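You operate a simulated robot arm through the tools that you are given. There is no shell and no other tool. Be economical: measure what you need, move in short steps, check, and stop when the job is done.

You run a simulated robot arm. Do the job below in one go: nothing can be reset, and whatever is moved stays where it is left.

JOB
Put things in order on the top of the long counter. At the end: the blue salt drum is in the green bowl; the mint water bottle stands where the paprika jar stood; the yellow sugar spoon stands where the blue salt drum stood; the paprika jar stands where the yellow sugar spoon stood; whatever was shut is shut again. Leave all else as you found it, and nothing knocked over.

It is judged by the outcome, as a careful person would: the job done as asked, and still so three seconds after it is handed in. It fails if anything else is knocked over, pushed out of place, dropped, spilled or broken.

ROBOT AND FRAMES
A 7-joint arm with a two-finger parallel gripper, fixed in place. Base frame: the origin is at the foot of the arm, x ahead of it, y to its left, z up; the work surface is at about z = 0. Units: m, degrees, N and s.
With the tool pointing down near the work surface it reaches from about 0.22 to 0.58 m from the base axis. Its first joint turns from -66.0 to 66.0 degrees. Payload 2.5 kg.
The tool frame sits at the grasp point between the pads (the TCP): z along the fingers, y along the line on which they close. The tips reach 0.023 m beyond it. Largest opening 0.094 m; finger width 0.038, thickness 0.01; the body of the gripper, 0.054 by 0.096 m, starts 0.039 m behind the TCP.
Orientation is that of the tool frame in the base frame, as a unit quaternion [w, x, y, z]. With the fingers straight down and closing along the base's y, the tool's x points along the base's -x, its y along +y and its z along -z.

CONTROLS
- The arm moves only by the tool play_rows. Its argument "commands" is a list of rows, each an object (a shift or turn left out is 0, a gripper value left out holds the last) with "translation": the shift along the base's x, y, z in cm, a list of three; "delta_rot": the turn, a rotation vector about the base's x, y, z in degrees, a list of three; "gripper": the closure in counts, from 0 (fully open) to 255 (shut). In form: [{"translation": [x, y, z], "delta_rot": [wx, wy, wz], "gripper": gripper}, ...]. A call has 1 to 20 rows; each row is the pose to reach, as a shift and turn from the pose commanded when the call began. Each row takes 0.2 s and may step no farther than 0.05 m and 8.6 degrees from the row before; otherwise, or with a gripper value out of range, the whole call is refused. Where a pose cannot be reached the arm comes as near as it can. A force on the tool above 40 N (or 10 N above the force at the start of the call, whichever is more), or a blocked arm, ends the call early, and 0.2 s more pass. The fingers move at their own pace (about 0.108 m/s each) and stop on an object; they squeeze with about 40 N. The grip force told is the motor's: it shows also when the fingers shut on nothing. Time passes only in rows, and 0.2 s behind the last, so rows that repeat a pose let the fingers close. It gives the time, the measured TCP pose, the force on the tool (base axes), the opening and the grip force at its end, in the units of the frame above (readings bear some noise).
- Cameras (640 x 400 px; columns grow to the right, rows downward): "scene" is fixed at [0.1245, -0.4045, 0.5538]; the picture's right is [0.79, -0.61, 0.00], its down [-0.29, -0.38, -0.88] and it looks along [0.53, 0.70, -0.48] (base axes); focal length 326 px, centre (320, 200). "wrist" rides on the gripper at [0.086, 0.016, -0.074] in the tool frame; the picture's right is [-0.18, 0.98, 0.00], its down [-0.58, -0.11, -0.81] and it looks along [-0.79, -0.15, 0.59] (tool axes); focal length 243 px, centre (320, 200). There is no depth. A picture from a camera that has moved, and an enlarged one, comes with that camera's place and axes in the base frame and with its lens.
- get_image(camera): a new picture of that camera. It takes no simulated time.
- enlarge(camera, box): a new picture of the part [left, top, right, bottom] of that camera's present view, enlarged. It takes no simulated time.
- hand_in(): hands the job in; it is judged then, once.

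Go step by step. Nothing tells you positions but the pictures and the camera data: compare them with the known pose of the tool, close in by small moves and look again before you grip or let go. The budget is 120 turns and 84 pictures, counting those below and the enlarged ones. Unless the task says otherwise, let go and move clear before handing in, and close with one line.

The tools are called after "Emit:" as name(argument=value, ...) on one line, values as JSON. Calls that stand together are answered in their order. play_rows: Moves the arm, as the interface text tells. Its arguments: {"type":"object","properties":{"commands":{"type":"array","items":{"type":"object","properties":{"translation":{"type":"array","items":{"type":"number"}},"delta_rot":{"type":"array","items":{"type":"number"}},"gripper":{"type":"number"}}}}},"required":["commands"]} The other tools are called the same way: get_image (camera) takes a picture; enlarge (camera, box) takes an enlarged picture of a part of a camera's view; hand_in () hands the job in.

At the start:

```text
time_s: 0.0
ee_pos: [0.4317, 0.1673, 0.3081]
tool_rot: [0.0, 0.0, 1.0, 0.0]
ft_force: [0.3, 0.8, -0.1]
opening: 0.0942
grip_force: 0.0
```

scene: 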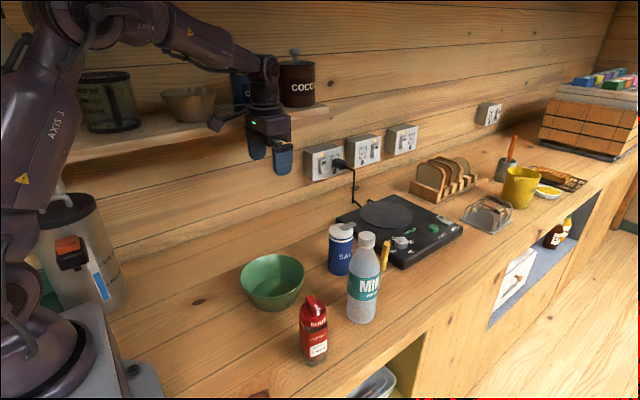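
wrist: 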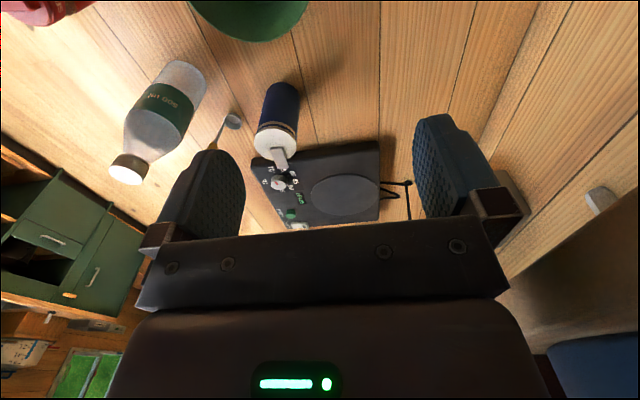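

I see the bowl, salt drum, bottle, paprika jar and a yellow spoon, all near the counter's front. I'll look closer to measure them.

Emit:
enlarge(camera="scene", box=[220, 200, 460, 380])

Emit:
enlarge(camera="wrist", box=[0, 0, 400, 250])

```text
2.22 times, centred on (340, 290) of scene
camera zoom: at [0.1245, -0.4045, 0.5538], right [0.79, -0.61, 0.0], down [-0.29, -0.38, -0.88], along [0.53, 0.7, -0.48], focal length 725 px, centre (276, 0)
```

zoom: 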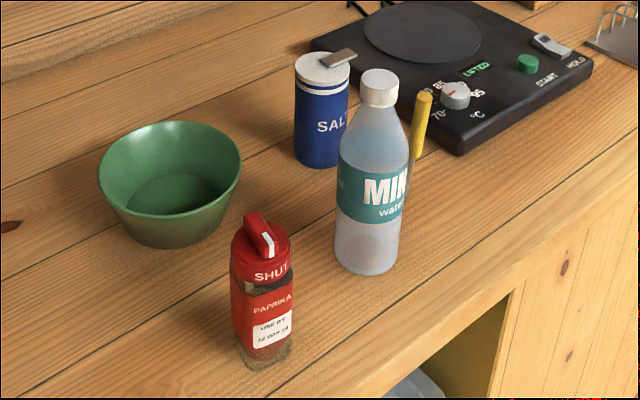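

```text
1.60 times, centred on (200, 125) of wrist
camera zoom: at [0.3451, 0.1824, 0.383], right [0.18, 0.98, 0.0], down [0.58, -0.11, 0.81], along [0.79, -0.15, -0.59], focal length 388 px, centre (512, 320)
```

zoom: 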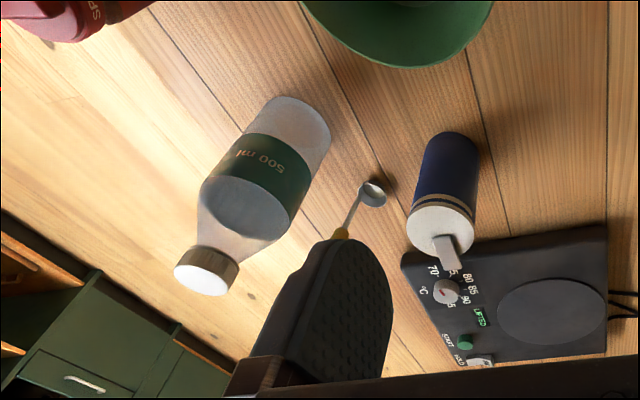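

The salt drum is at about (0.548, 0.081), 0.12 m tall. The bottle is at (0.491, -0.06), paprika (0.356, -0.083), spoon about (0.585, -0.03), and the bowl (0.365, 0.088). I'll move above the drum first and look again.

Emit:
play_rows(commands=[{"translation": [3, -2.2, 0]}, {"translation": [6, -4.4, 0]}, {"translation": [9, -6.5, 0]}, {"translation": [11.6, -8.6, 0]}, {"translation": [11.6, -8.6, -4]}, {"translation": [11.6, -8.6, -7]}])

Emit:
get_image(camera="wrist")

Emit:
get_image(camera="scene")

```text
time_s: 1.4
ee_pos: [0.5469, 0.0827, 0.2362]
tool_rot: [0.0, 0.0, 1.0, 0.0]
ft_force: [-0.5, 0.1, -0.6]
opening: 0.094
grip_force: 0.1
```

```text
79 pictures are left
camera wrist: at [0.4616, 0.098, 0.3119], right [0.18, 0.98, 0.0], down [0.58, -0.11, 0.81], along [0.79, -0.15, -0.59], focal length 243 px, centre (320, 200)
```

wrist: 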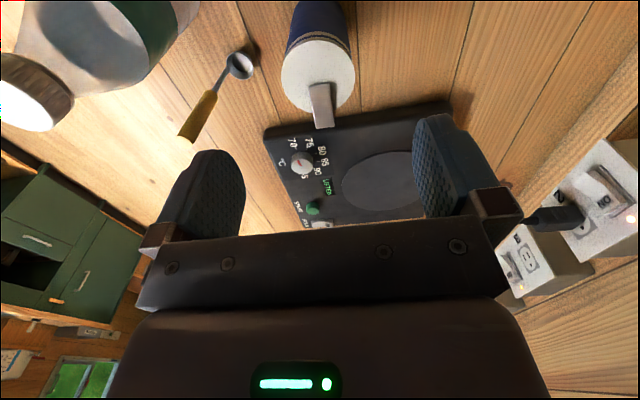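

```text
78 pictures are left
```

scene: 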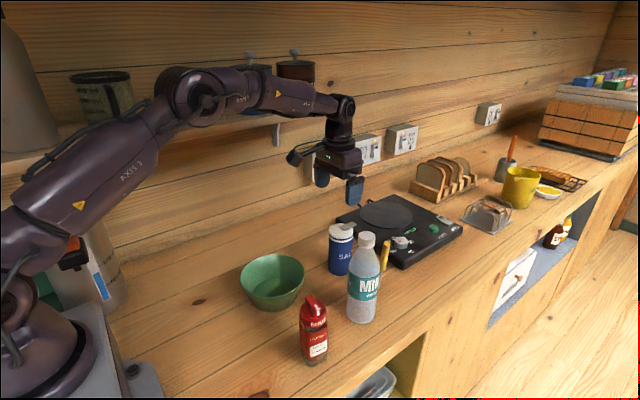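

Drum centre refined to about (0.552, 0.080). The gripper straddles it in y, so I'll descend to z of about 0.095 and check before closing.

Emit:
play_rows(commands=[{"translation": [0.5, -0.25, 0]}, {"translation": [0.5, -0.25, -4]}, {"translation": [0.5, -0.25, -8]}, {"translation": [0.5, -0.25, -11]}, {"translation": [0.5, -0.25, -14]}])

Emit:
get_image(camera="wrist")

Emit:
enlarge(camera="scene", box=[220, 150, 460, 300])

```text
time_s: 2.6
ee_pos: [0.5521, 0.0791, 0.098]
tool_rot: [0.0, 0.0, 1.0, 0.0]
ft_force: [-0.6, -1.0, -0.3]
opening: 0.0939
grip_force: 0.0
```

```text
77 pictures are left
camera wrist: at [0.4666, 0.0935, 0.1727], right [0.18, 0.98, 0.0], down [0.58, -0.11, 0.81], along [0.79, -0.15, -0.59], focal length 243 px, centre (320, 200)
```

wrist: 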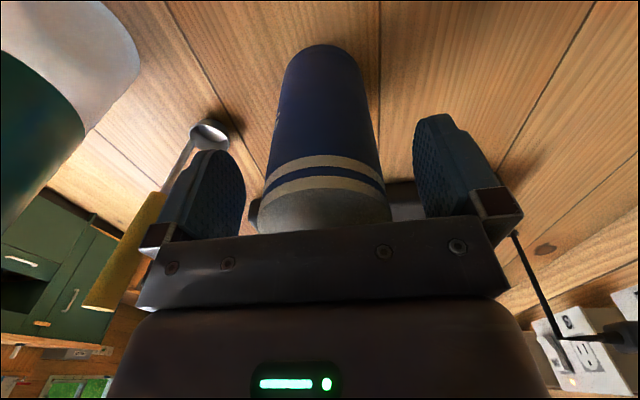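

```text
2.67 times, centred on (340, 225) of scene
camera zoom: at [0.1245, -0.4045, 0.5538], right [0.79, -0.61, 0.0], down [-0.29, -0.38, -0.88], along [0.53, 0.7, -0.48], focal length 870 px, centre (267, 133)
```

zoom: 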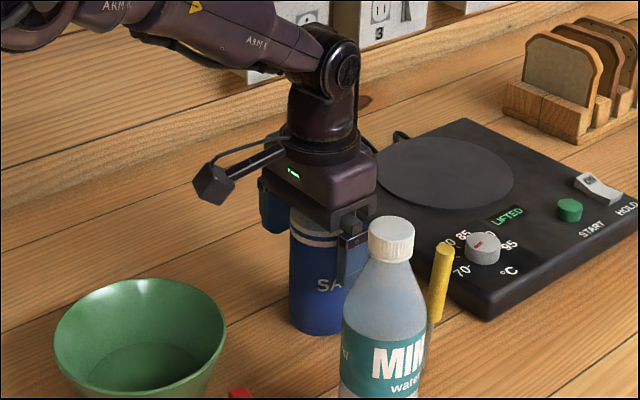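

The drum sits centred between the fingers. I'll close and lift a little.

Emit:
play_rows(commands=[{"gripper": 255}, {"gripper": 255}, {"gripper": 255}, {"gripper": 255}, {"translation": [0, 0, 1], "gripper": 255}, {"translation": [0, 0, 4], "gripper": 255}, {"translation": [0, 0, 8], "gripper": 255}, {"translation": [0, 0, 12], "gripper": 255}])

Emit:
get_image(camera="scene")

Emit:
get_image(camera="wrist")

```text
time_s: 4.4
ee_pos: [0.5519, 0.0799, 0.2188]
tool_rot: [0.0, 0.0, 1.0, -0.001]
ft_force: [-0.1, -0.5, 1.3]
opening: 0.0
grip_force: 39.9
```

```text
75 pictures are left
```

scene: 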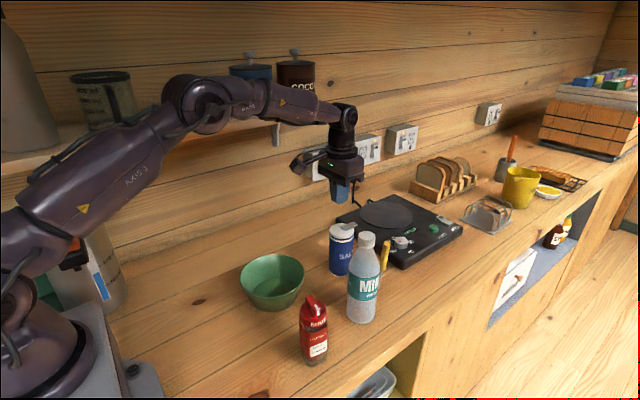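

```text
74 pictures are left
camera wrist: at [0.4663, 0.0945, 0.2948], right [0.18, 0.98, 0.0], down [0.58, -0.11, 0.81], along [0.79, -0.15, -0.59], focal length 243 px, centre (320, 200)
```

wrist: 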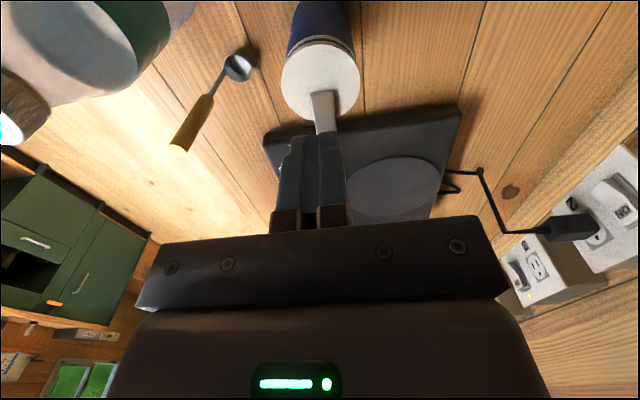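

The fingers slipped off the drum, which is still standing in its place. I'll regrasp a bit lower and read the opening before lifting.

Emit:
enlarge(camera="scene", box=[300, 200, 420, 290])

Emit:
play_rows(commands=[{"gripper": 0}, {"gripper": 0}, {"gripper": 0}, {"gripper": 0, "translation": [0.1, 0, -4]}, {"translation": [0.1, 0, -8]}, {"translation": [0.1, 0, -11]}, {"translation": [0.1, 0, -12.7]}])

Emit:
play_rows(commands=[{"gripper": 255}, {"gripper": 255}, {"gripper": 255}])

Emit:
get_image(camera="wrist")

```text
4.44 times, centred on (360, 245) of scene
camera zoom: at [0.1245, -0.4045, 0.5538], right [0.79, -0.61, 0.0], down [-0.29, -0.38, -0.88], along [0.53, 0.7, -0.48], focal length 1450 px, centre (142, 0)
```

zoom: 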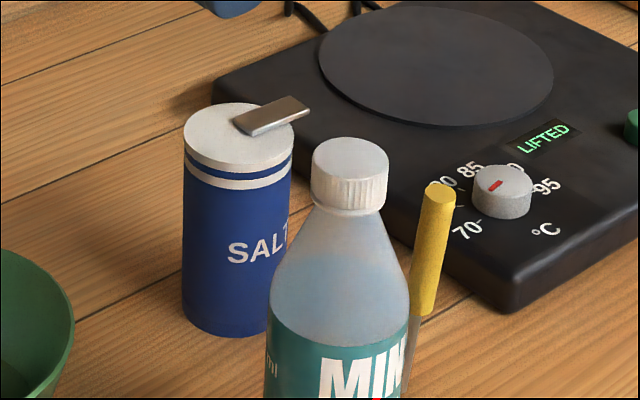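

```text
time_s: 6.0
ee_pos: [0.5537, 0.078, 0.0905]
tool_rot: [0.0, 0.0, 1.0, 0.0]
ft_force: [-0.6, 0.6, -0.3]
opening: 0.094
grip_force: 0.0
```

```text
time_s: 6.8
ee_pos: [0.554, 0.0791, 0.0913]
tool_rot: [0.0, -0.001, 1.0, 0.0]
ft_force: [0.3, -0.6, 0.0]
opening: 0.0565
grip_force: 40.1
```

```text
72 pictures are left
camera wrist: at [0.4673, 0.094, 0.166], right [0.18, 0.98, 0.0], down [0.58, -0.11, 0.81], along [0.79, -0.15, -0.59], focal length 243 px, centre (320, 200)
```

wrist: 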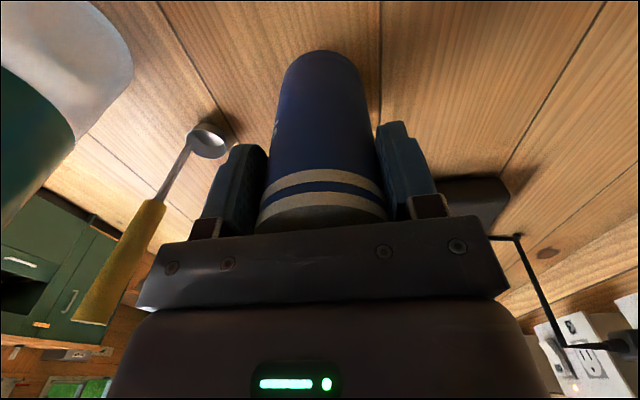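

The drum is gripped at 0.0565 m. I'll lift slowly and check.

Emit:
play_rows(commands=[{"translation": [0, 0, 0.2]}, {"translation": [0, 0, 0.5]}, {"translation": [0, 0, 0.8]}, {"translation": [0, 0, 1]}])

Emit:
enlarge(camera="scene", box=[300, 200, 420, 290])

```text
time_s: 7.8
ee_pos: [0.5531, 0.0787, 0.0995]
tool_rot: [0.0, 0.0, 1.0, 0.0]
ft_force: [0.6, 0.8, -2.9]
opening: 0.0566
grip_force: 39.8
```

```text
4.44 times, centred on (360, 245) of scene
camera zoom: at [0.1245, -0.4045, 0.5538], right [0.79, -0.61, 0.0], down [-0.29, -0.38, -0.88], along [0.53, 0.7, -0.48], focal length 1450 px, centre (142, 0)
```

zoom: 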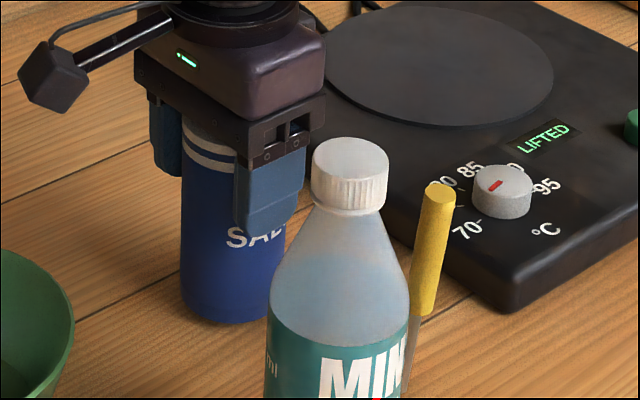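

The drum is lifted and secure (about 0.3 kg). I'll raise it gently and back off past the bowl to see it with the wrist camera.

Emit:
play_rows(commands=[{"translation": [0, 0, 1]}, {"translation": [0, 0, 2.5]}, {"translation": [0, 0, 4.5]}, {"translation": [0, 0, 6.5]}, {"translation": [0, 0, 8.5]}, {"translation": [0, 0, 10.5]}, {"translation": [0, 0, 12]}, {"translation": [0, 0, 12.5]}])

Emit:
play_rows(commands=[{"translation": [-1, 0, 0]}, {"translation": [-2.5, 0, 0]}, {"translation": [-4.5, 0, 0]}, {"translation": [-6.5, 0, 0]}, {"translation": [-8.5, 0, 0]}, {"translation": [-10.5, 0, 0]}, {"translation": [-12.5, 0, 0]}, {"translation": [-14.5, 0, 0]}, {"translation": [-16.5, 0, 0]}, {"translation": [-18.5, 0, 0]}, {"translation": [-20.5, 0, 0]}, {"translation": [-22.5, 0, 0]}, {"translation": [-24, 0, 0]}, {"translation": [-25, 0, 0]}, {"translation": [-25, 0, 0]}])

Emit:
get_image(camera="wrist")

Emit:
get_image(camera="scene")

```text
time_s: 9.6
ee_pos: [0.5519, 0.0777, 0.2257]
tool_rot: [-0.001, 0.0, 1.0, 0.0]
ft_force: [0.7, 0.1, -2.8]
opening: 0.0567
grip_force: 39.3
```

```text
time_s: 12.8
ee_pos: [0.303, 0.0773, 0.2269]
tool_rot: [0.001, 0.0, 1.0, 0.0]
ft_force: [0.3, -0.2, -2.9]
opening: 0.0567
grip_force: 40.1
```

```text
70 pictures are left
camera wrist: at [0.2175, 0.0933, 0.3013], right [0.18, 0.98, 0.0], down [0.58, -0.11, 0.81], along [0.79, -0.15, -0.59], focal length 243 px, centre (320, 200)
```

wrist: 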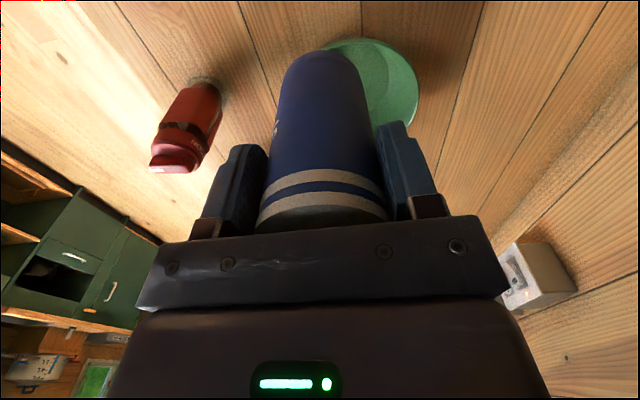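

```text
69 pictures are left
```

scene: 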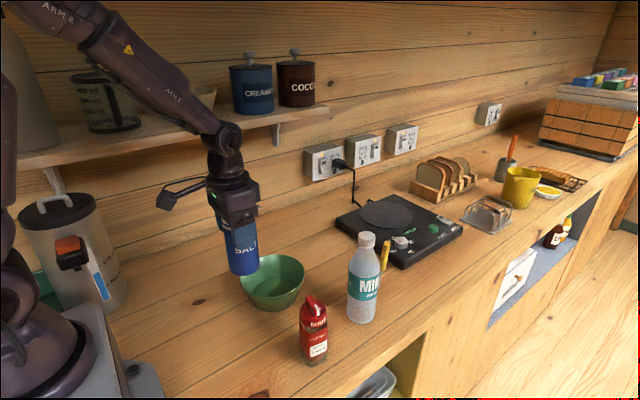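

The bowl centre is about (0.370, 0.092), rim radius about 0.07. I'll move over it and check from both cameras before lowering.

Emit:
play_rows(commands=[{"translation": [1, 0.2, 0]}, {"translation": [2.5, 0.5, 0]}, {"translation": [4.5, 0.9, 0]}, {"translation": [6, 1.3, 0]}, {"translation": [6.8, 1.45, 0]}, {"translation": [6.8, 1.45, -1]}, {"translation": [6.8, 1.45, -2.5]}, {"translation": [6.8, 1.45, -4]}, {"translation": [6.8, 1.45, -4.5]}, {"translation": [6.8, 1.45, -4.5]}])

Emit:
get_image(camera="wrist")

Emit:
enlarge(camera="scene", box=[200, 180, 360, 320])

```text
time_s: 15.0
ee_pos: [0.3712, 0.0927, 0.1819]
tool_rot: [0.0, 0.0, 1.0, 0.0]
ft_force: [-0.2, 0.5, -1.9]
opening: 0.0567
grip_force: 40.0
```

```text
68 pictures are left
camera wrist: at [0.2844, 0.1079, 0.2568], right [0.18, 0.98, 0.0], down [0.58, -0.11, 0.81], along [0.79, -0.15, -0.59], focal length 243 px, centre (320, 200)
```

wrist: 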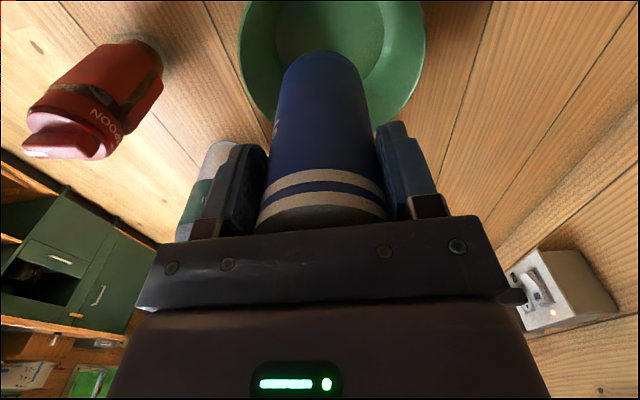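

```text
2.86 times, centred on (280, 250) of scene
camera zoom: at [0.1245, -0.4045, 0.5538], right [0.79, -0.61, 0.0], down [-0.29, -0.38, -0.88], along [0.53, 0.7, -0.48], focal length 932 px, centre (434, 57)
```

zoom: 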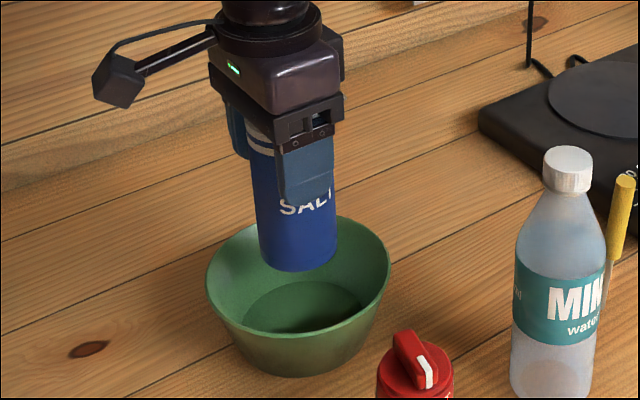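

The drum is over the bowl, within about 0.5 cm of centre. I'll shift +y 0.4 cm and lower slowly.

Emit:
play_rows(commands=[{"translation": [0, 0.4, 0]}, {"translation": [0, 0.4, -1]}, {"translation": [0, 0.4, -2.5]}, {"translation": [0, 0.4, -4]}, {"translation": [0, 0.4, -5.5]}, {"translation": [0, 0.4, -6.5]}, {"translation": [0, 0.4, -7]}, {"translation": [0, 0.4, -7]}])

Emit:
enlarge(camera="scene", box=[200, 180, 360, 320])

Emit:
get_image(camera="wrist")

```text
time_s: 16.8
ee_pos: [0.3691, 0.0957, 0.1103]
tool_rot: [0.0, 0.0, 1.0, 0.0]
ft_force: [0.0, 0.8, -3.0]
opening: 0.0567
grip_force: 39.7
```

```text
2.86 times, centred on (280, 250) of scene
camera zoom: at [0.1245, -0.4045, 0.5538], right [0.79, -0.61, 0.0], down [-0.29, -0.38, -0.88], along [0.53, 0.7, -0.48], focal length 932 px, centre (434, 57)
```

zoom: 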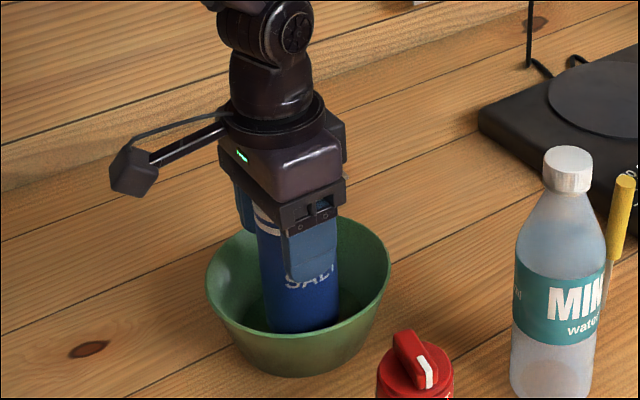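

```text
65 pictures are left
camera wrist: at [0.2845, 0.1112, 0.1859], right [0.18, 0.98, 0.0], down [0.58, -0.11, 0.81], along [0.79, -0.15, -0.59], focal length 243 px, centre (320, 200)
```

wrist: 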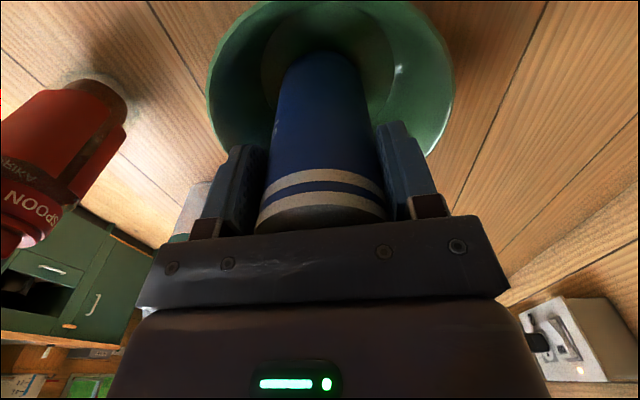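

It is well inside the bowl. I'll lower in 2 mm steps until contact.

Emit:
play_rows(commands=[{"translation": [0, 0, -0.3]}, {"translation": [0, 0, -0.6]}, {"translation": [0, 0, -0.8]}, {"translation": [0, 0, -0.8]}])

Emit:
play_rows(commands=[{"translation": [0, 0, -0.2]}, {"translation": [0, 0, -0.2]}])

```text
time_s: 17.8
ee_pos: [0.3712, 0.0972, 0.1022]
tool_rot: [0.0, 0.0, 1.0, 0.0]
ft_force: [-0.4, -1.3, -2.7]
opening: 0.0564
grip_force: 40.1
```

```text
time_s: 18.4
ee_pos: [0.3714, 0.0976, 0.1006]
tool_rot: [0.0, 0.0, 1.0, 0.0]
ft_force: [0.3, -1.5, -2.7]
opening: 0.0568
grip_force: 40.2
```

Emit:
play_rows(commands=[{"translation": [0, 0, -0.15]}, {"translation": [0, 0, -0.15]}])

Emit:
play_rows(commands=[{"translation": [0, 0, -0.15]}, {"translation": [0, 0, -0.15]}])

Emit:
play_rows(commands=[{"translation": [0, 0, -0.15]}, {"translation": [0, 0, -0.15]}])

```text
time_s: 19.0
ee_pos: [0.3717, 0.0969, 0.0989]
tool_rot: [0.001, 0.001, 1.0, 0.0]
ft_force: [-0.3, -0.2, -3.8]
opening: 0.0565
grip_force: 40.6
```

```text
time_s: 19.6
ee_pos: [0.3715, 0.0976, 0.0987]
tool_rot: [0.0, -0.001, 1.0, 0.0]
ft_force: [-0.7, 0.1, -3.3]
opening: 0.0567
grip_force: 39.9
```

```text
time_s: 20.2
ee_pos: [0.3723, 0.0975, 0.0977]
tool_rot: [0.0, 0.0, 1.0, 0.0]
ft_force: [-1.8, -0.4, 7.2]
opening: 0.0566
grip_force: 39.9
```

Contact is felt, so the drum rests on the bowl floor. I'll open partway, then rise.

Emit:
play_rows(commands=[{"translation": [0, 0, 0.1]}, {"translation": [0, 0, 0.1], "gripper": 120}, {"translation": [0, 0, 0.1], "gripper": 80}, {"translation": [0, 0, 0.1], "gripper": 50}, {"translation": [0, 0, 0.1], "gripper": 50}, {"translation": [0, 0, 0.1], "gripper": 50}])

Emit:
get_image(camera="wrist")

```text
time_s: 21.6
ee_pos: [0.3708, 0.0965, 0.0968]
tool_rot: [0.001, 0.0, 1.0, 0.0]
ft_force: [0.3, 0.0, 0.3]
opening: 0.0757
grip_force: 0.1
```

```text
64 pictures are left
camera wrist: at [0.2853, 0.1121, 0.173], right [0.18, 0.98, 0.0], down [0.58, -0.11, 0.81], along [0.79, -0.15, -0.59], focal length 243 px, centre (320, 200)
```

wrist: 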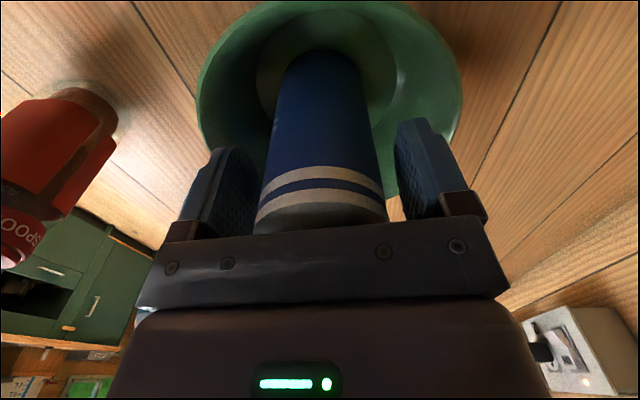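

The drum stands free in the bowl. I'll rise and move to look at the spoon.

Emit:
play_rows(commands=[{"translation": [0, 0, 1]}, {"translation": [0, 0, 4]}, {"translation": [0, 0, 8]}, {"translation": [0, 0, 12]}, {"translation": [0, 0, 16], "gripper": 0}, {"translation": [4, -1, 17]}, {"translation": [8, -2, 17]}, {"translation": [12, -3, 17]}, {"translation": [15, -5, 17]}])

Emit:
get_image(camera="scene")

Emit:
get_image(camera="wrist")

```text
time_s: 23.6
ee_pos: [0.5224, 0.0474, 0.2676]
tool_rot: [0.0, 0.0, 1.0, 0.0]
ft_force: [0.0, -0.6, -0.4]
opening: 0.0941
grip_force: 0.0
```

```text
63 pictures are left
```

scene: 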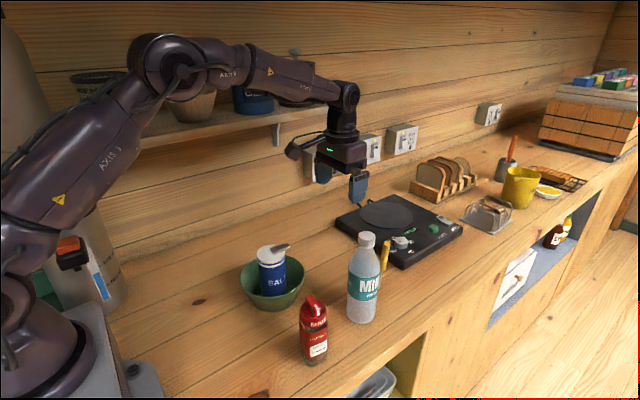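

```text
62 pictures are left
camera wrist: at [0.4366, 0.0617, 0.343], right [0.18, 0.98, 0.0], down [0.58, -0.11, 0.81], along [0.79, -0.15, -0.59], focal length 243 px, centre (320, 200)
```

wrist: 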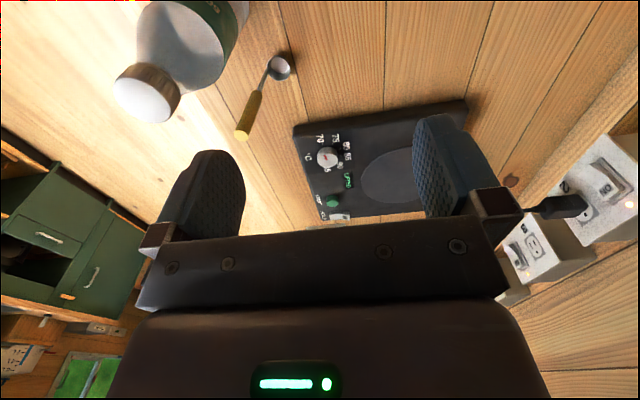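

Emit:
enlarge(camera="wrist", box=[200, 30, 320, 150])

Emit:
enlarge(camera="scene", box=[340, 220, 440, 300])

```text
3.33 times, centred on (260, 90) of wrist
camera zoom: at [0.4366, 0.0617, 0.343], right [0.18, 0.98, 0.0], down [0.58, -0.11, 0.81], along [0.79, -0.15, -0.59], focal length 809 px, centre (520, 567)
```

zoom: 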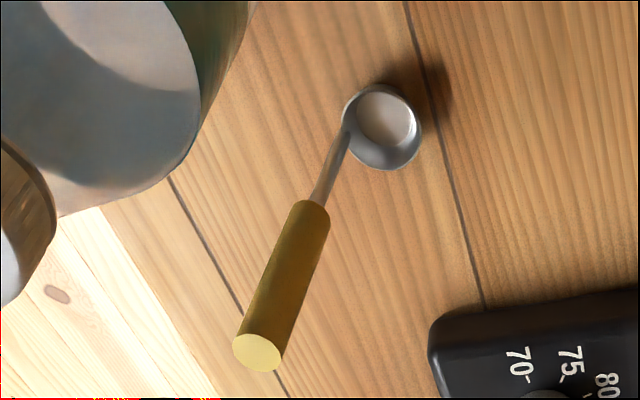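

```text
5.00 times, centred on (390, 260) of scene
camera zoom: at [0.1245, -0.4044, 0.5538], right [0.79, -0.61, 0.0], down [-0.29, -0.38, -0.88], along [0.53, 0.7, -0.48], focal length 1631 px, centre (-30, -100)
```

zoom: 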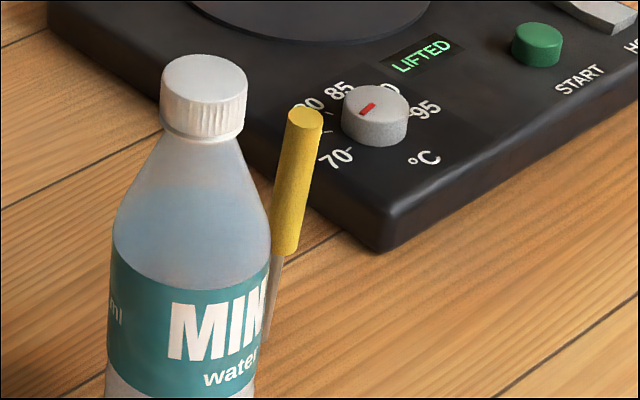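

The spoon is an upright ladle: a cup at about (0.576, -0.019) holding sugar, with a vertical handle at about (0.576, -0.041) topping out at 0.146. I'll yaw -20° so the camera clears the bottle and go above the handle.

Emit:
play_rows(commands=[{"translation": [1.5, -3, 0], "delta_rot": [0, 0, -7]}, {"translation": [3.5, -6, 0], "delta_rot": [0, 0, -14]}, {"translation": [5.3, -8.8, 0], "delta_rot": [0, 0, -20]}, {"translation": [5.3, -8.8, -2], "delta_rot": [0, 0, -20]}, {"translation": [5.3, -8.8, -5], "delta_rot": [0, 0, -20]}, {"translation": [5.3, -8.8, -5], "delta_rot": [0, 0, -20]}])

Emit:
get_image(camera="wrist")

Emit:
enlarge(camera="scene", box=[300, 150, 460, 290])

```text
time_s: 25.0
ee_pos: [0.5724, -0.0392, 0.217]
tool_rot: [0.0, 0.175, 0.985, 0.0]
ft_force: [-0.1, 0.7, -0.2]
opening: 0.0943
grip_force: 0.1
```

```text
59 pictures are left
camera wrist: at [0.4973, 0.0041, 0.2914], right [0.51, 0.86, 0.0], down [0.51, -0.3, 0.81], along [0.69, -0.41, -0.59], focal length 243 px, centre (320, 200)
```

wrist: 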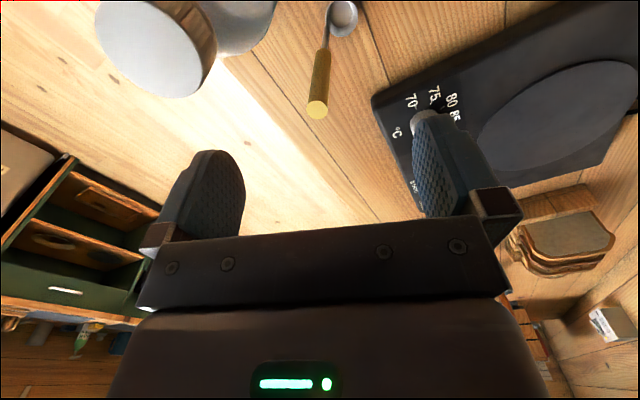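

```text
2.86 times, centred on (380, 220) of scene
camera zoom: at [0.1245, -0.4045, 0.5538], right [0.79, -0.61, 0.0], down [-0.29, -0.38, -0.88], along [0.53, 0.7, -0.48], focal length 932 px, centre (149, 143)
```

zoom: 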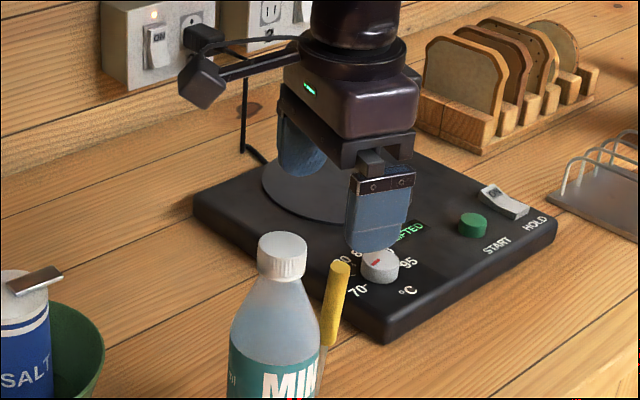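

The handle top measures about (0.578, -0.045). I'll shift slightly and descend to the grasp height.

Emit:
play_rows(commands=[{"translation": [0.4, -0.45, 0]}, {"translation": [0.4, -0.45, -2]}, {"translation": [0.4, -0.45, -4]}, {"translation": [0.4, -0.45, -5]}, {"translation": [0.4, -0.45, -5]}])

Emit:
get_image(camera="wrist")

Emit:
enlarge(camera="scene", box=[300, 150, 460, 290])

```text
time_s: 26.2
ee_pos: [0.5772, -0.0448, 0.1683]
tool_rot: [0.0, 0.174, 0.985, 0.0]
ft_force: [-0.2, -0.7, 0.7]
opening: 0.0939
grip_force: 0.1
```

```text
57 pictures are left
camera wrist: at [0.5029, -0.0008, 0.2425], right [0.51, 0.86, 0.0], down [0.51, -0.3, 0.81], along [0.69, -0.41, -0.59], focal length 243 px, centre (320, 200)
```

wrist: 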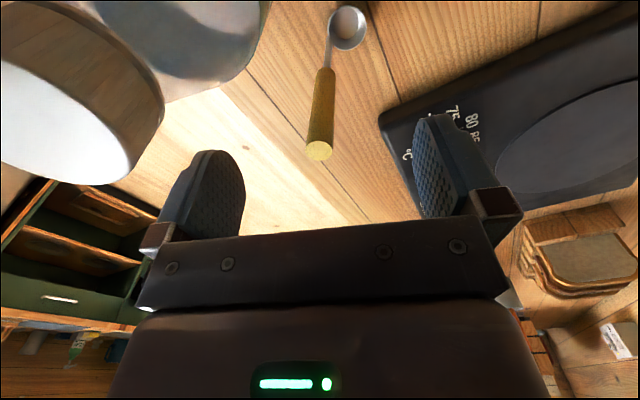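

```text
2.86 times, centred on (380, 220) of scene
camera zoom: at [0.1245, -0.4045, 0.5538], right [0.79, -0.61, 0.0], down [-0.29, -0.38, -0.88], along [0.53, 0.7, -0.48], focal length 932 px, centre (149, 143)
```

zoom: 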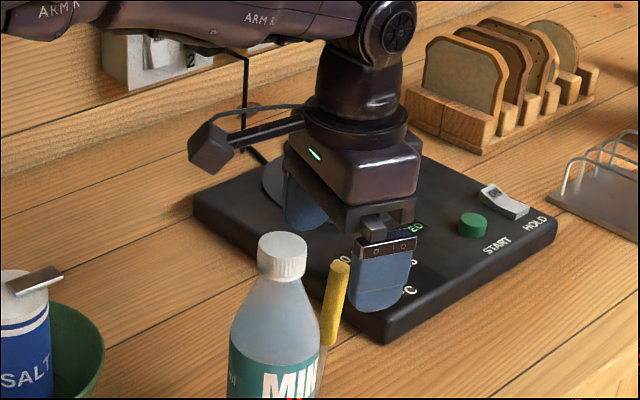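

The handle is on the tool axis. I'll descend to z 0.115, close, then check.

Emit:
play_rows(commands=[{"translation": [0, 0, -2]}, {"translation": [0, 0, -4]}, {"translation": [0, 0, -5.2]}, {"translation": [0, 0, -5.2]}])

Emit:
get_image(camera="wrist")

Emit:
play_rows(commands=[{"gripper": 120}, {"gripper": 170}, {"gripper": 255}, {"gripper": 255}, {"gripper": 255}])

Emit:
get_image(camera="wrist")

```text
time_s: 27.2
ee_pos: [0.578, -0.0446, 0.1156]
tool_rot: [0.0, 0.173, 0.985, 0.0]
ft_force: [0.1, 0.3, 1.4]
opening: 0.0941
grip_force: 0.2
```

```text
55 pictures are left
camera wrist: at [0.5026, -0.0005, 0.1905], right [0.51, 0.86, 0.0], down [0.51, -0.3, 0.81], along [0.69, -0.41, -0.59], focal length 243 px, centre (320, 200)
```

wrist: 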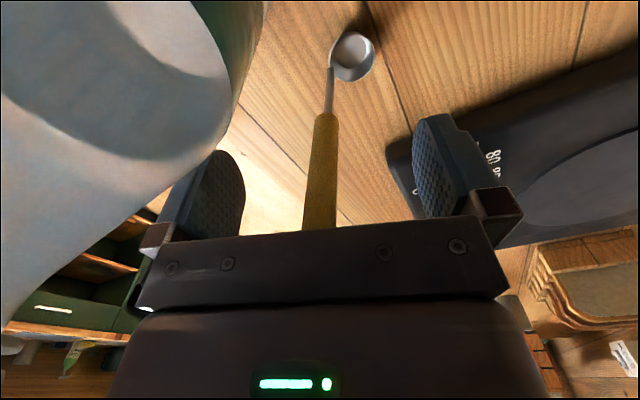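

```text
time_s: 28.4
ee_pos: [0.5781, -0.0447, 0.1175]
tool_rot: [0.002, 0.173, 0.985, 0.001]
ft_force: [1.6, 1.9, 13.3]
opening: 0.0144
grip_force: 40.4
```

```text
54 pictures are left
camera wrist: at [0.5031, -0.0003, 0.192], right [0.51, 0.86, 0.0], down [0.51, -0.3, 0.81], along [0.7, -0.41, -0.59], focal length 243 px, centre (320, 200)
```

wrist: 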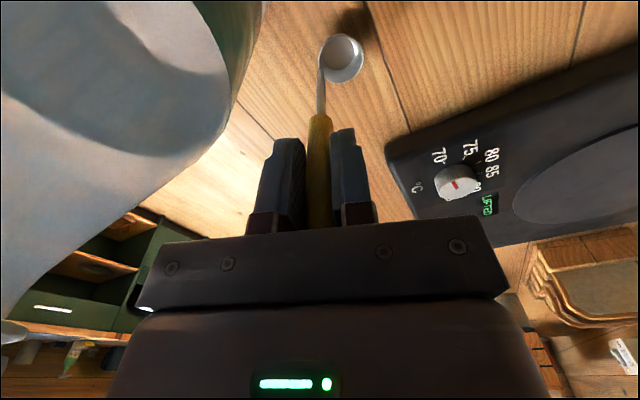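

The grip is good (0.0144 m), but closing straightened the handle's natural lean of about 5° and pressed the cup. I'll tilt the tool back to match while easing up a few mm, so the sugar stays level.

Emit:
play_rows(commands=[{"translation": [0, 0, 0.1], "delta_rot": [2, -0.7, 0]}, {"translation": [0, 0, 0.2], "delta_rot": [4.4, -1.6, 0]}, {"translation": [0, 0, 0.5], "delta_rot": [4.4, -1.6, 0]}, {"translation": [0, 0, 1.2], "delta_rot": [4.4, -1.6, 0]}, {"translation": [0, 0, 1.5], "delta_rot": [4.4, -1.6, 0]}, {"translation": [0, 0, 1.5], "delta_rot": [4.4, -1.6, 0]}])

Emit:
get_image(camera="wrist")

Emit:
enlarge(camera="scene", box=[300, 150, 460, 290])

```text
time_s: 29.8
ee_pos: [0.578, -0.046, 0.1309]
tool_rot: [0.007, 0.174, 0.984, 0.041]
ft_force: [-0.6, 0.0, -1.6]
opening: 0.0144
grip_force: 40.0
```

```text
53 pictures are left
camera wrist: at [0.5004, -0.0073, 0.207], right [0.51, 0.86, 0.08], down [0.49, -0.36, 0.79], along [0.71, -0.36, -0.6], focal length 243 px, centre (320, 200)
```

wrist: 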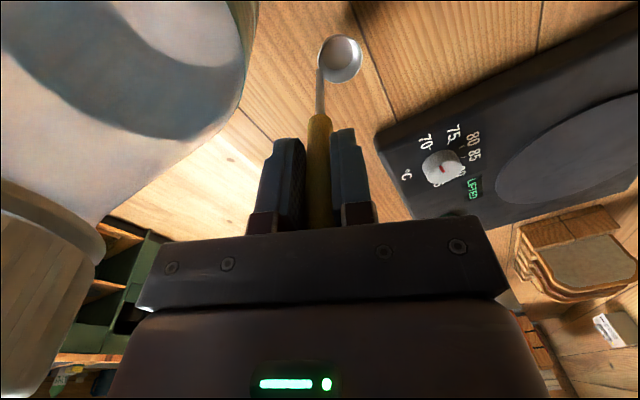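

```text
2.86 times, centred on (380, 220) of scene
camera zoom: at [0.1245, -0.4045, 0.5538], right [0.79, -0.61, 0.0], down [-0.29, -0.38, -0.88], along [0.53, 0.7, -0.48], focal length 932 px, centre (149, 143)
```

zoom: 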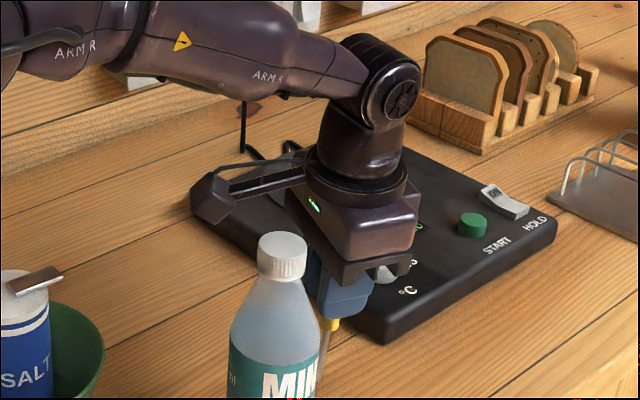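

The ladle hangs level. I'll carry it gently to the drum's old place, cup to about (0.553, 0.082).

Emit:
play_rows(commands=[{"translation": [0, 0, 0.7]}, {"translation": [0, 0, 1.7]}, {"translation": [0, 0, 2.5]}, {"translation": [-0.1, 0.7, 2.5]}, {"translation": [-0.4, 2, 2.5]}, {"translation": [-0.8, 3.5, 2.5]}, {"translation": [-1.2, 5.2, 2.5]}, {"translation": [-1.6, 7, 2.5]}, {"translation": [-2, 8.7, 2.5]}, {"translation": [-2.2, 9.8, 2.5]}, {"translation": [-2.3, 10.4, 2.5]}, {"translation": [-2.3, 10.4, 2]}, {"translation": [-2.3, 10.4, 1]}, {"translation": [-2.3, 10.4, 0]}, {"translation": [-2.3, 10.4, -0.5]}, {"translation": [-2.3, 10.4, -0.5]}])

Emit:
enlarge(camera="scene", box=[280, 170, 440, 290])

Emit:
get_image(camera="wrist")

```text
time_s: 33.2
ee_pos: [0.5554, 0.0588, 0.1255]
tool_rot: [0.007, 0.173, 0.984, 0.041]
ft_force: [0.5, -1.4, -0.8]
opening: 0.0145
grip_force: 39.8
```

```text
3.33 times, centred on (360, 230) of scene
camera zoom: at [0.1245, -0.4045, 0.5538], right [0.79, -0.61, 0.0], down [-0.29, -0.38, -0.88], along [0.53, 0.7, -0.48], focal length 1088 px, centre (187, 100)
```

zoom: 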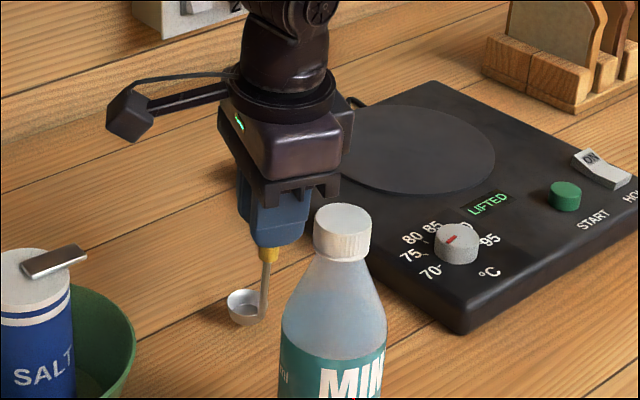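

```text
50 pictures are left
camera wrist: at [0.478, 0.0964, 0.2017], right [0.51, 0.86, 0.08], down [0.49, -0.36, 0.79], along [0.71, -0.36, -0.6], focal length 243 px, centre (320, 200)
```

wrist: 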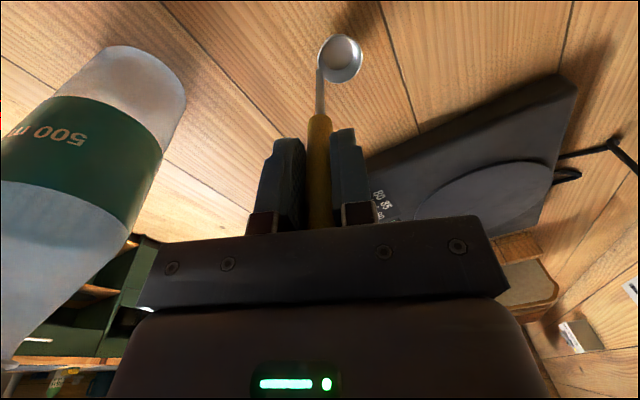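

The cup is over about (0.552, 0.084), level. I'll lower in small steps until contact.

Emit:
play_rows(commands=[{"translation": [0, 0, -0.3]}, {"translation": [0, 0, -0.6]}, {"translation": [0, 0, -0.6]}])

Emit:
play_rows(commands=[{"translation": [0, 0, -0.2]}, {"translation": [0, 0, -0.2]}])

Emit:
play_rows(commands=[{"translation": [0, 0, -0.15]}, {"translation": [0, 0, -0.15]}])

```text
time_s: 34.0
ee_pos: [0.555, 0.0584, 0.1206]
tool_rot: [0.007, 0.173, 0.984, 0.04]
ft_force: [0.1, -0.4, -1.1]
opening: 0.0144
grip_force: 39.9
```

```text
time_s: 34.6
ee_pos: [0.5557, 0.0587, 0.1172]
tool_rot: [0.007, 0.173, 0.984, 0.041]
ft_force: [0.0, 0.9, -0.8]
opening: 0.0145
grip_force: 40.0
```

```text
time_s: 35.2
ee_pos: [0.554, 0.0587, 0.1151]
tool_rot: [0.007, 0.174, 0.984, 0.04]
ft_force: [0.1, 0.4, -0.9]
opening: 0.0143
grip_force: 40.2
```

Emit:
play_rows(commands=[{"translation": [0, 0, -0.12]}, {"translation": [0, 0, -0.12]}])

Emit:
enlarge(camera="scene", box=[300, 200, 400, 280])

```text
time_s: 35.8
ee_pos: [0.5545, 0.0591, 0.1159]
tool_rot: [0.007, 0.174, 0.984, 0.04]
ft_force: [-2.2, -0.9, 6.3]
opening: 0.0142
grip_force: 40.1
```

```text
5.00 times, centred on (350, 240) of scene
camera zoom: at [0.1245, -0.4045, 0.5538], right [0.79, -0.61, 0.0], down [-0.29, -0.38, -0.88], along [0.53, 0.7, -0.48], focal length 1631 px, centre (170, 0)
```

zoom: 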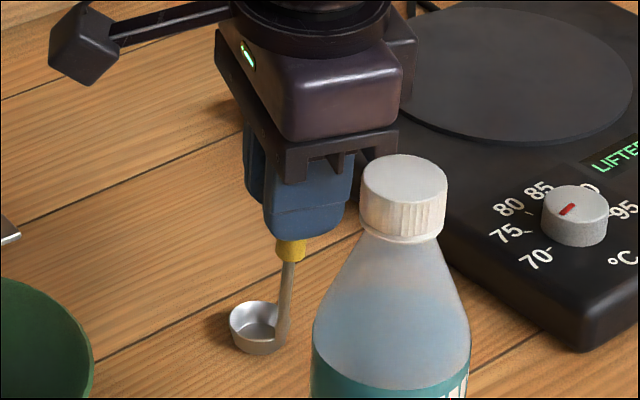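

Contact is made. I'll release gently and look.

Emit:
play_rows(commands=[{"translation": [0, 0, 0.05]}, {"translation": [0, 0, 0.05], "gripper": 205}, {"translation": [0, 0, 0.05], "gripper": 180}, {"translation": [0, 0, 0.05], "gripper": 120}, {"translation": [0, 0, 0.05], "gripper": 80}, {"translation": [0, 0, 0.05], "gripper": 80}])

Emit:
enlarge(camera="scene", box=[300, 200, 400, 280])

Emit:
get_image(camera="wrist")

```text
time_s: 37.2
ee_pos: [0.5538, 0.0586, 0.1147]
tool_rot: [0.007, 0.173, 0.984, 0.041]
ft_force: [0.0, -0.2, -0.2]
opening: 0.0644
grip_force: 0.1
```

```text
5.00 times, centred on (350, 240) of scene
camera zoom: at [0.1245, -0.4045, 0.5538], right [0.79, -0.61, 0.0], down [-0.29, -0.38, -0.88], along [0.53, 0.7, -0.48], focal length 1631 px, centre (170, 0)
```

zoom: 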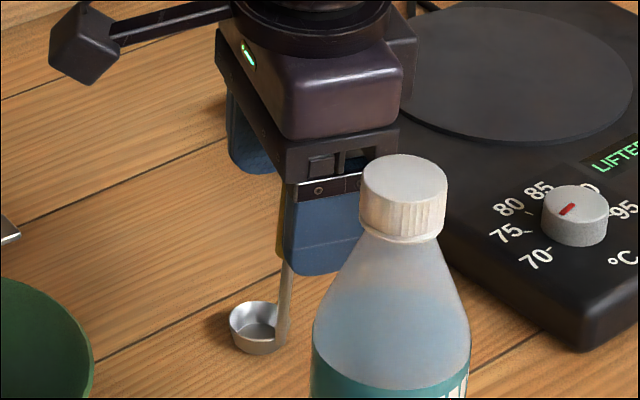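

```text
47 pictures are left
camera wrist: at [0.4774, 0.0962, 0.1914], right [0.51, 0.86, 0.08], down [0.49, -0.36, 0.79], along [0.71, -0.36, -0.6], focal length 243 px, centre (320, 200)
```

wrist: 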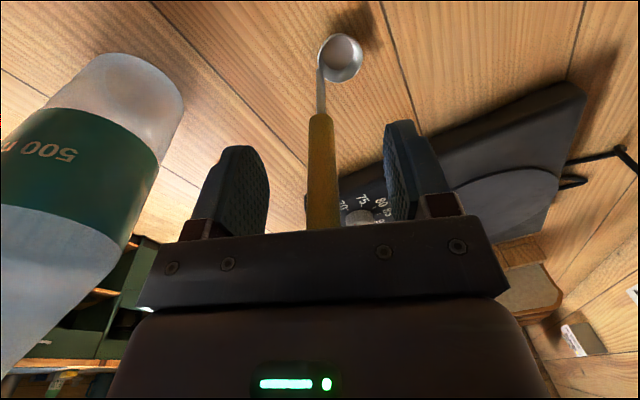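

The ladle stands on its own. I'll rise, undo tilt and yaw, and head to look at the paprika jar.

Emit:
play_rows(commands=[{"translation": [0, 0, 1]}, {"translation": [0, 0, 3]}, {"translation": [0, 0, 6]}, {"translation": [0, 0, 10]}, {"translation": [0, 0, 15], "delta_rot": [-4.4, 1.6, 0], "gripper": 0}, {"translation": [0, 0, 15.5], "delta_rot": [-4.4, 1.6, 0]}])

Emit:
play_rows(commands=[{"translation": [-4, -2.5, 0], "delta_rot": [0, 0, 7]}, {"translation": [-8, -5, 0], "delta_rot": [0, 0, 14]}, {"translation": [-12, -7.5, 0], "delta_rot": [0, 0, 20]}, {"translation": [-16, -10, 0], "delta_rot": [0, 0, 20]}, {"translation": [-20, -12, 0], "delta_rot": [0, 0, 20]}, {"translation": [-24, -14, 0], "delta_rot": [0, 0, 20]}, {"translation": [-25.5, -14, 0], "delta_rot": [0, 0, 20]}, {"translation": [-25.5, -14, 0], "delta_rot": [0, 0, 20]}])

Emit:
get_image(camera="wrist")

Emit:
get_image(camera="scene")

```text
time_s: 38.6
ee_pos: [0.5555, 0.0585, 0.2708]
tool_rot: [0.0, 0.173, 0.985, 0.001]
ft_force: [0.3, 0.6, -0.1]
opening: 0.0941
grip_force: 0.1
```

```text
time_s: 40.4
ee_pos: [0.299, -0.0811, 0.2706]
tool_rot: [0.0, 0.0, 1.0, 0.001]
ft_force: [0.1, 0.2, 0.0]
opening: 0.0939
grip_force: 0.0
```

```text
46 pictures are left
camera wrist: at [0.2138, -0.0662, 0.3452], right [0.18, 0.98, 0.0], down [0.58, -0.11, 0.81], along [0.79, -0.15, -0.59], focal length 243 px, centre (320, 200)
```

wrist: 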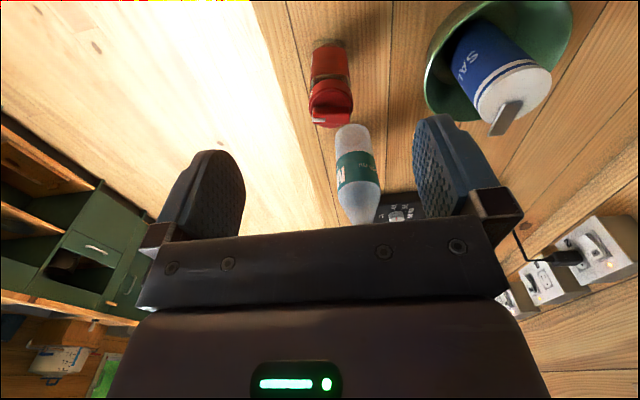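

```text
45 pictures are left
```

scene: 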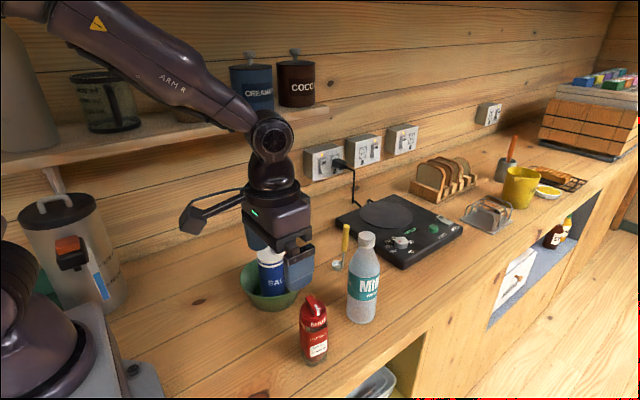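

Emit:
enlarge(camera="wrist", box=[270, 20, 400, 140])

Emit:
enlarge(camera="scene", box=[270, 280, 360, 380])

```text
3.33 times, centred on (335, 80) of wrist
camera zoom: at [0.2138, -0.0662, 0.3452], right [0.18, 0.98, 0.0], down [0.58, -0.11, 0.81], along [0.79, -0.15, -0.59], focal length 809 px, centre (270, 600)
```

zoom: 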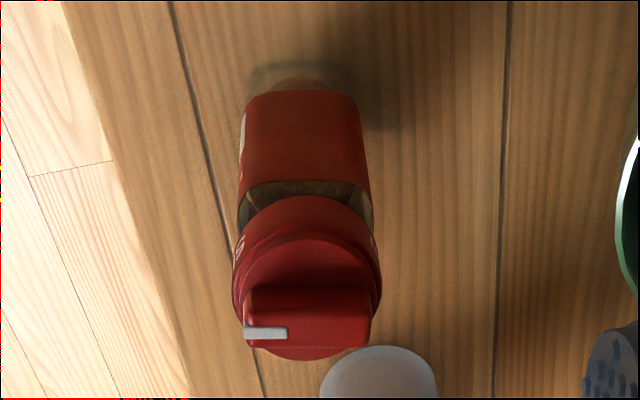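

```text
4.00 times, centred on (315, 330) of scene
camera zoom: at [0.1245, -0.4045, 0.5538], right [0.79, -0.61, 0.0], down [-0.29, -0.38, -0.88], along [0.53, 0.7, -0.48], focal length 1305 px, centre (340, -320)
```

zoom: 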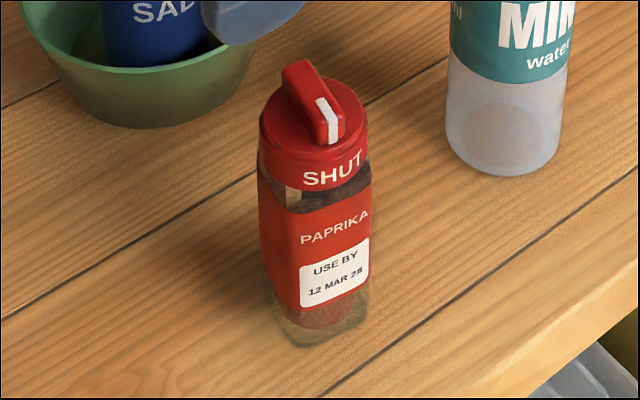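

The jar centre is about (0.351, -0.082), with a twist knob on top (pointer at SHUT) reaching about 0.15. I'll grip below the knob at z of about 0.113, and approach to check alignment first.

Emit:
play_rows(commands=[{"translation": [2.5, 0, 0]}, {"translation": [5.2, -0.1, 0]}, {"translation": [5.2, -0.1, -4]}, {"translation": [5.2, -0.1, -8]}, {"translation": [5.2, -0.1, -9.5]}, {"translation": [5.2, -0.1, -9.5]}])

Emit:
get_image(camera="wrist")

Emit:
enlarge(camera="scene", box=[240, 220, 400, 380])

```text
time_s: 41.8
ee_pos: [0.352, -0.0823, 0.1751]
tool_rot: [0.0, 0.0, 1.0, 0.0]
ft_force: [0.2, -0.1, 0.4]
opening: 0.0942
grip_force: 0.1
```

```text
42 pictures are left
camera wrist: at [0.2662, -0.0671, 0.2512], right [0.18, 0.98, 0.0], down [0.58, -0.11, 0.81], along [0.79, -0.15, -0.59], focal length 243 px, centre (320, 200)
```

wrist: 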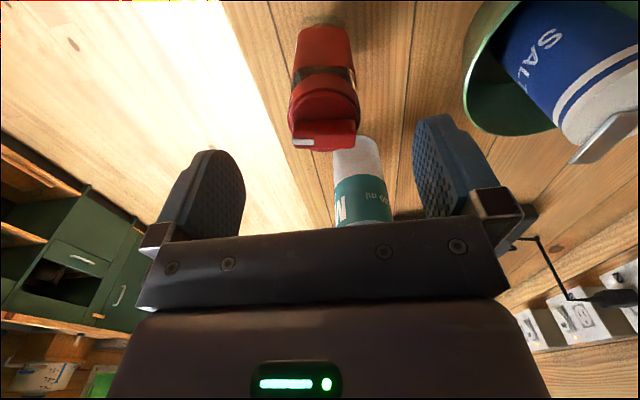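

```text
2.50 times, centred on (320, 300) of scene
camera zoom: at [0.1245, -0.4045, 0.5538], right [0.79, -0.61, 0.0], down [-0.29, -0.38, -0.88], along [0.53, 0.7, -0.48], focal length 816 px, centre (320, -50)
```

zoom: 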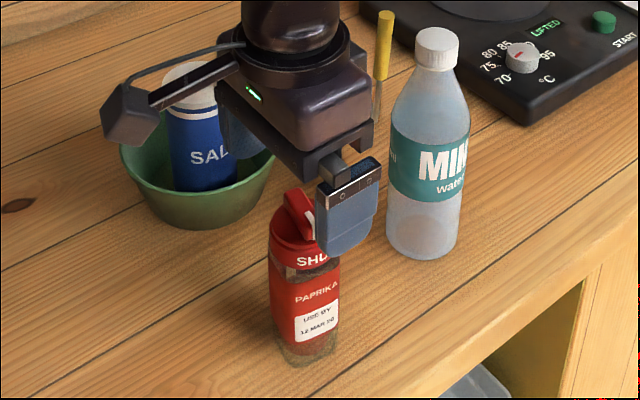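

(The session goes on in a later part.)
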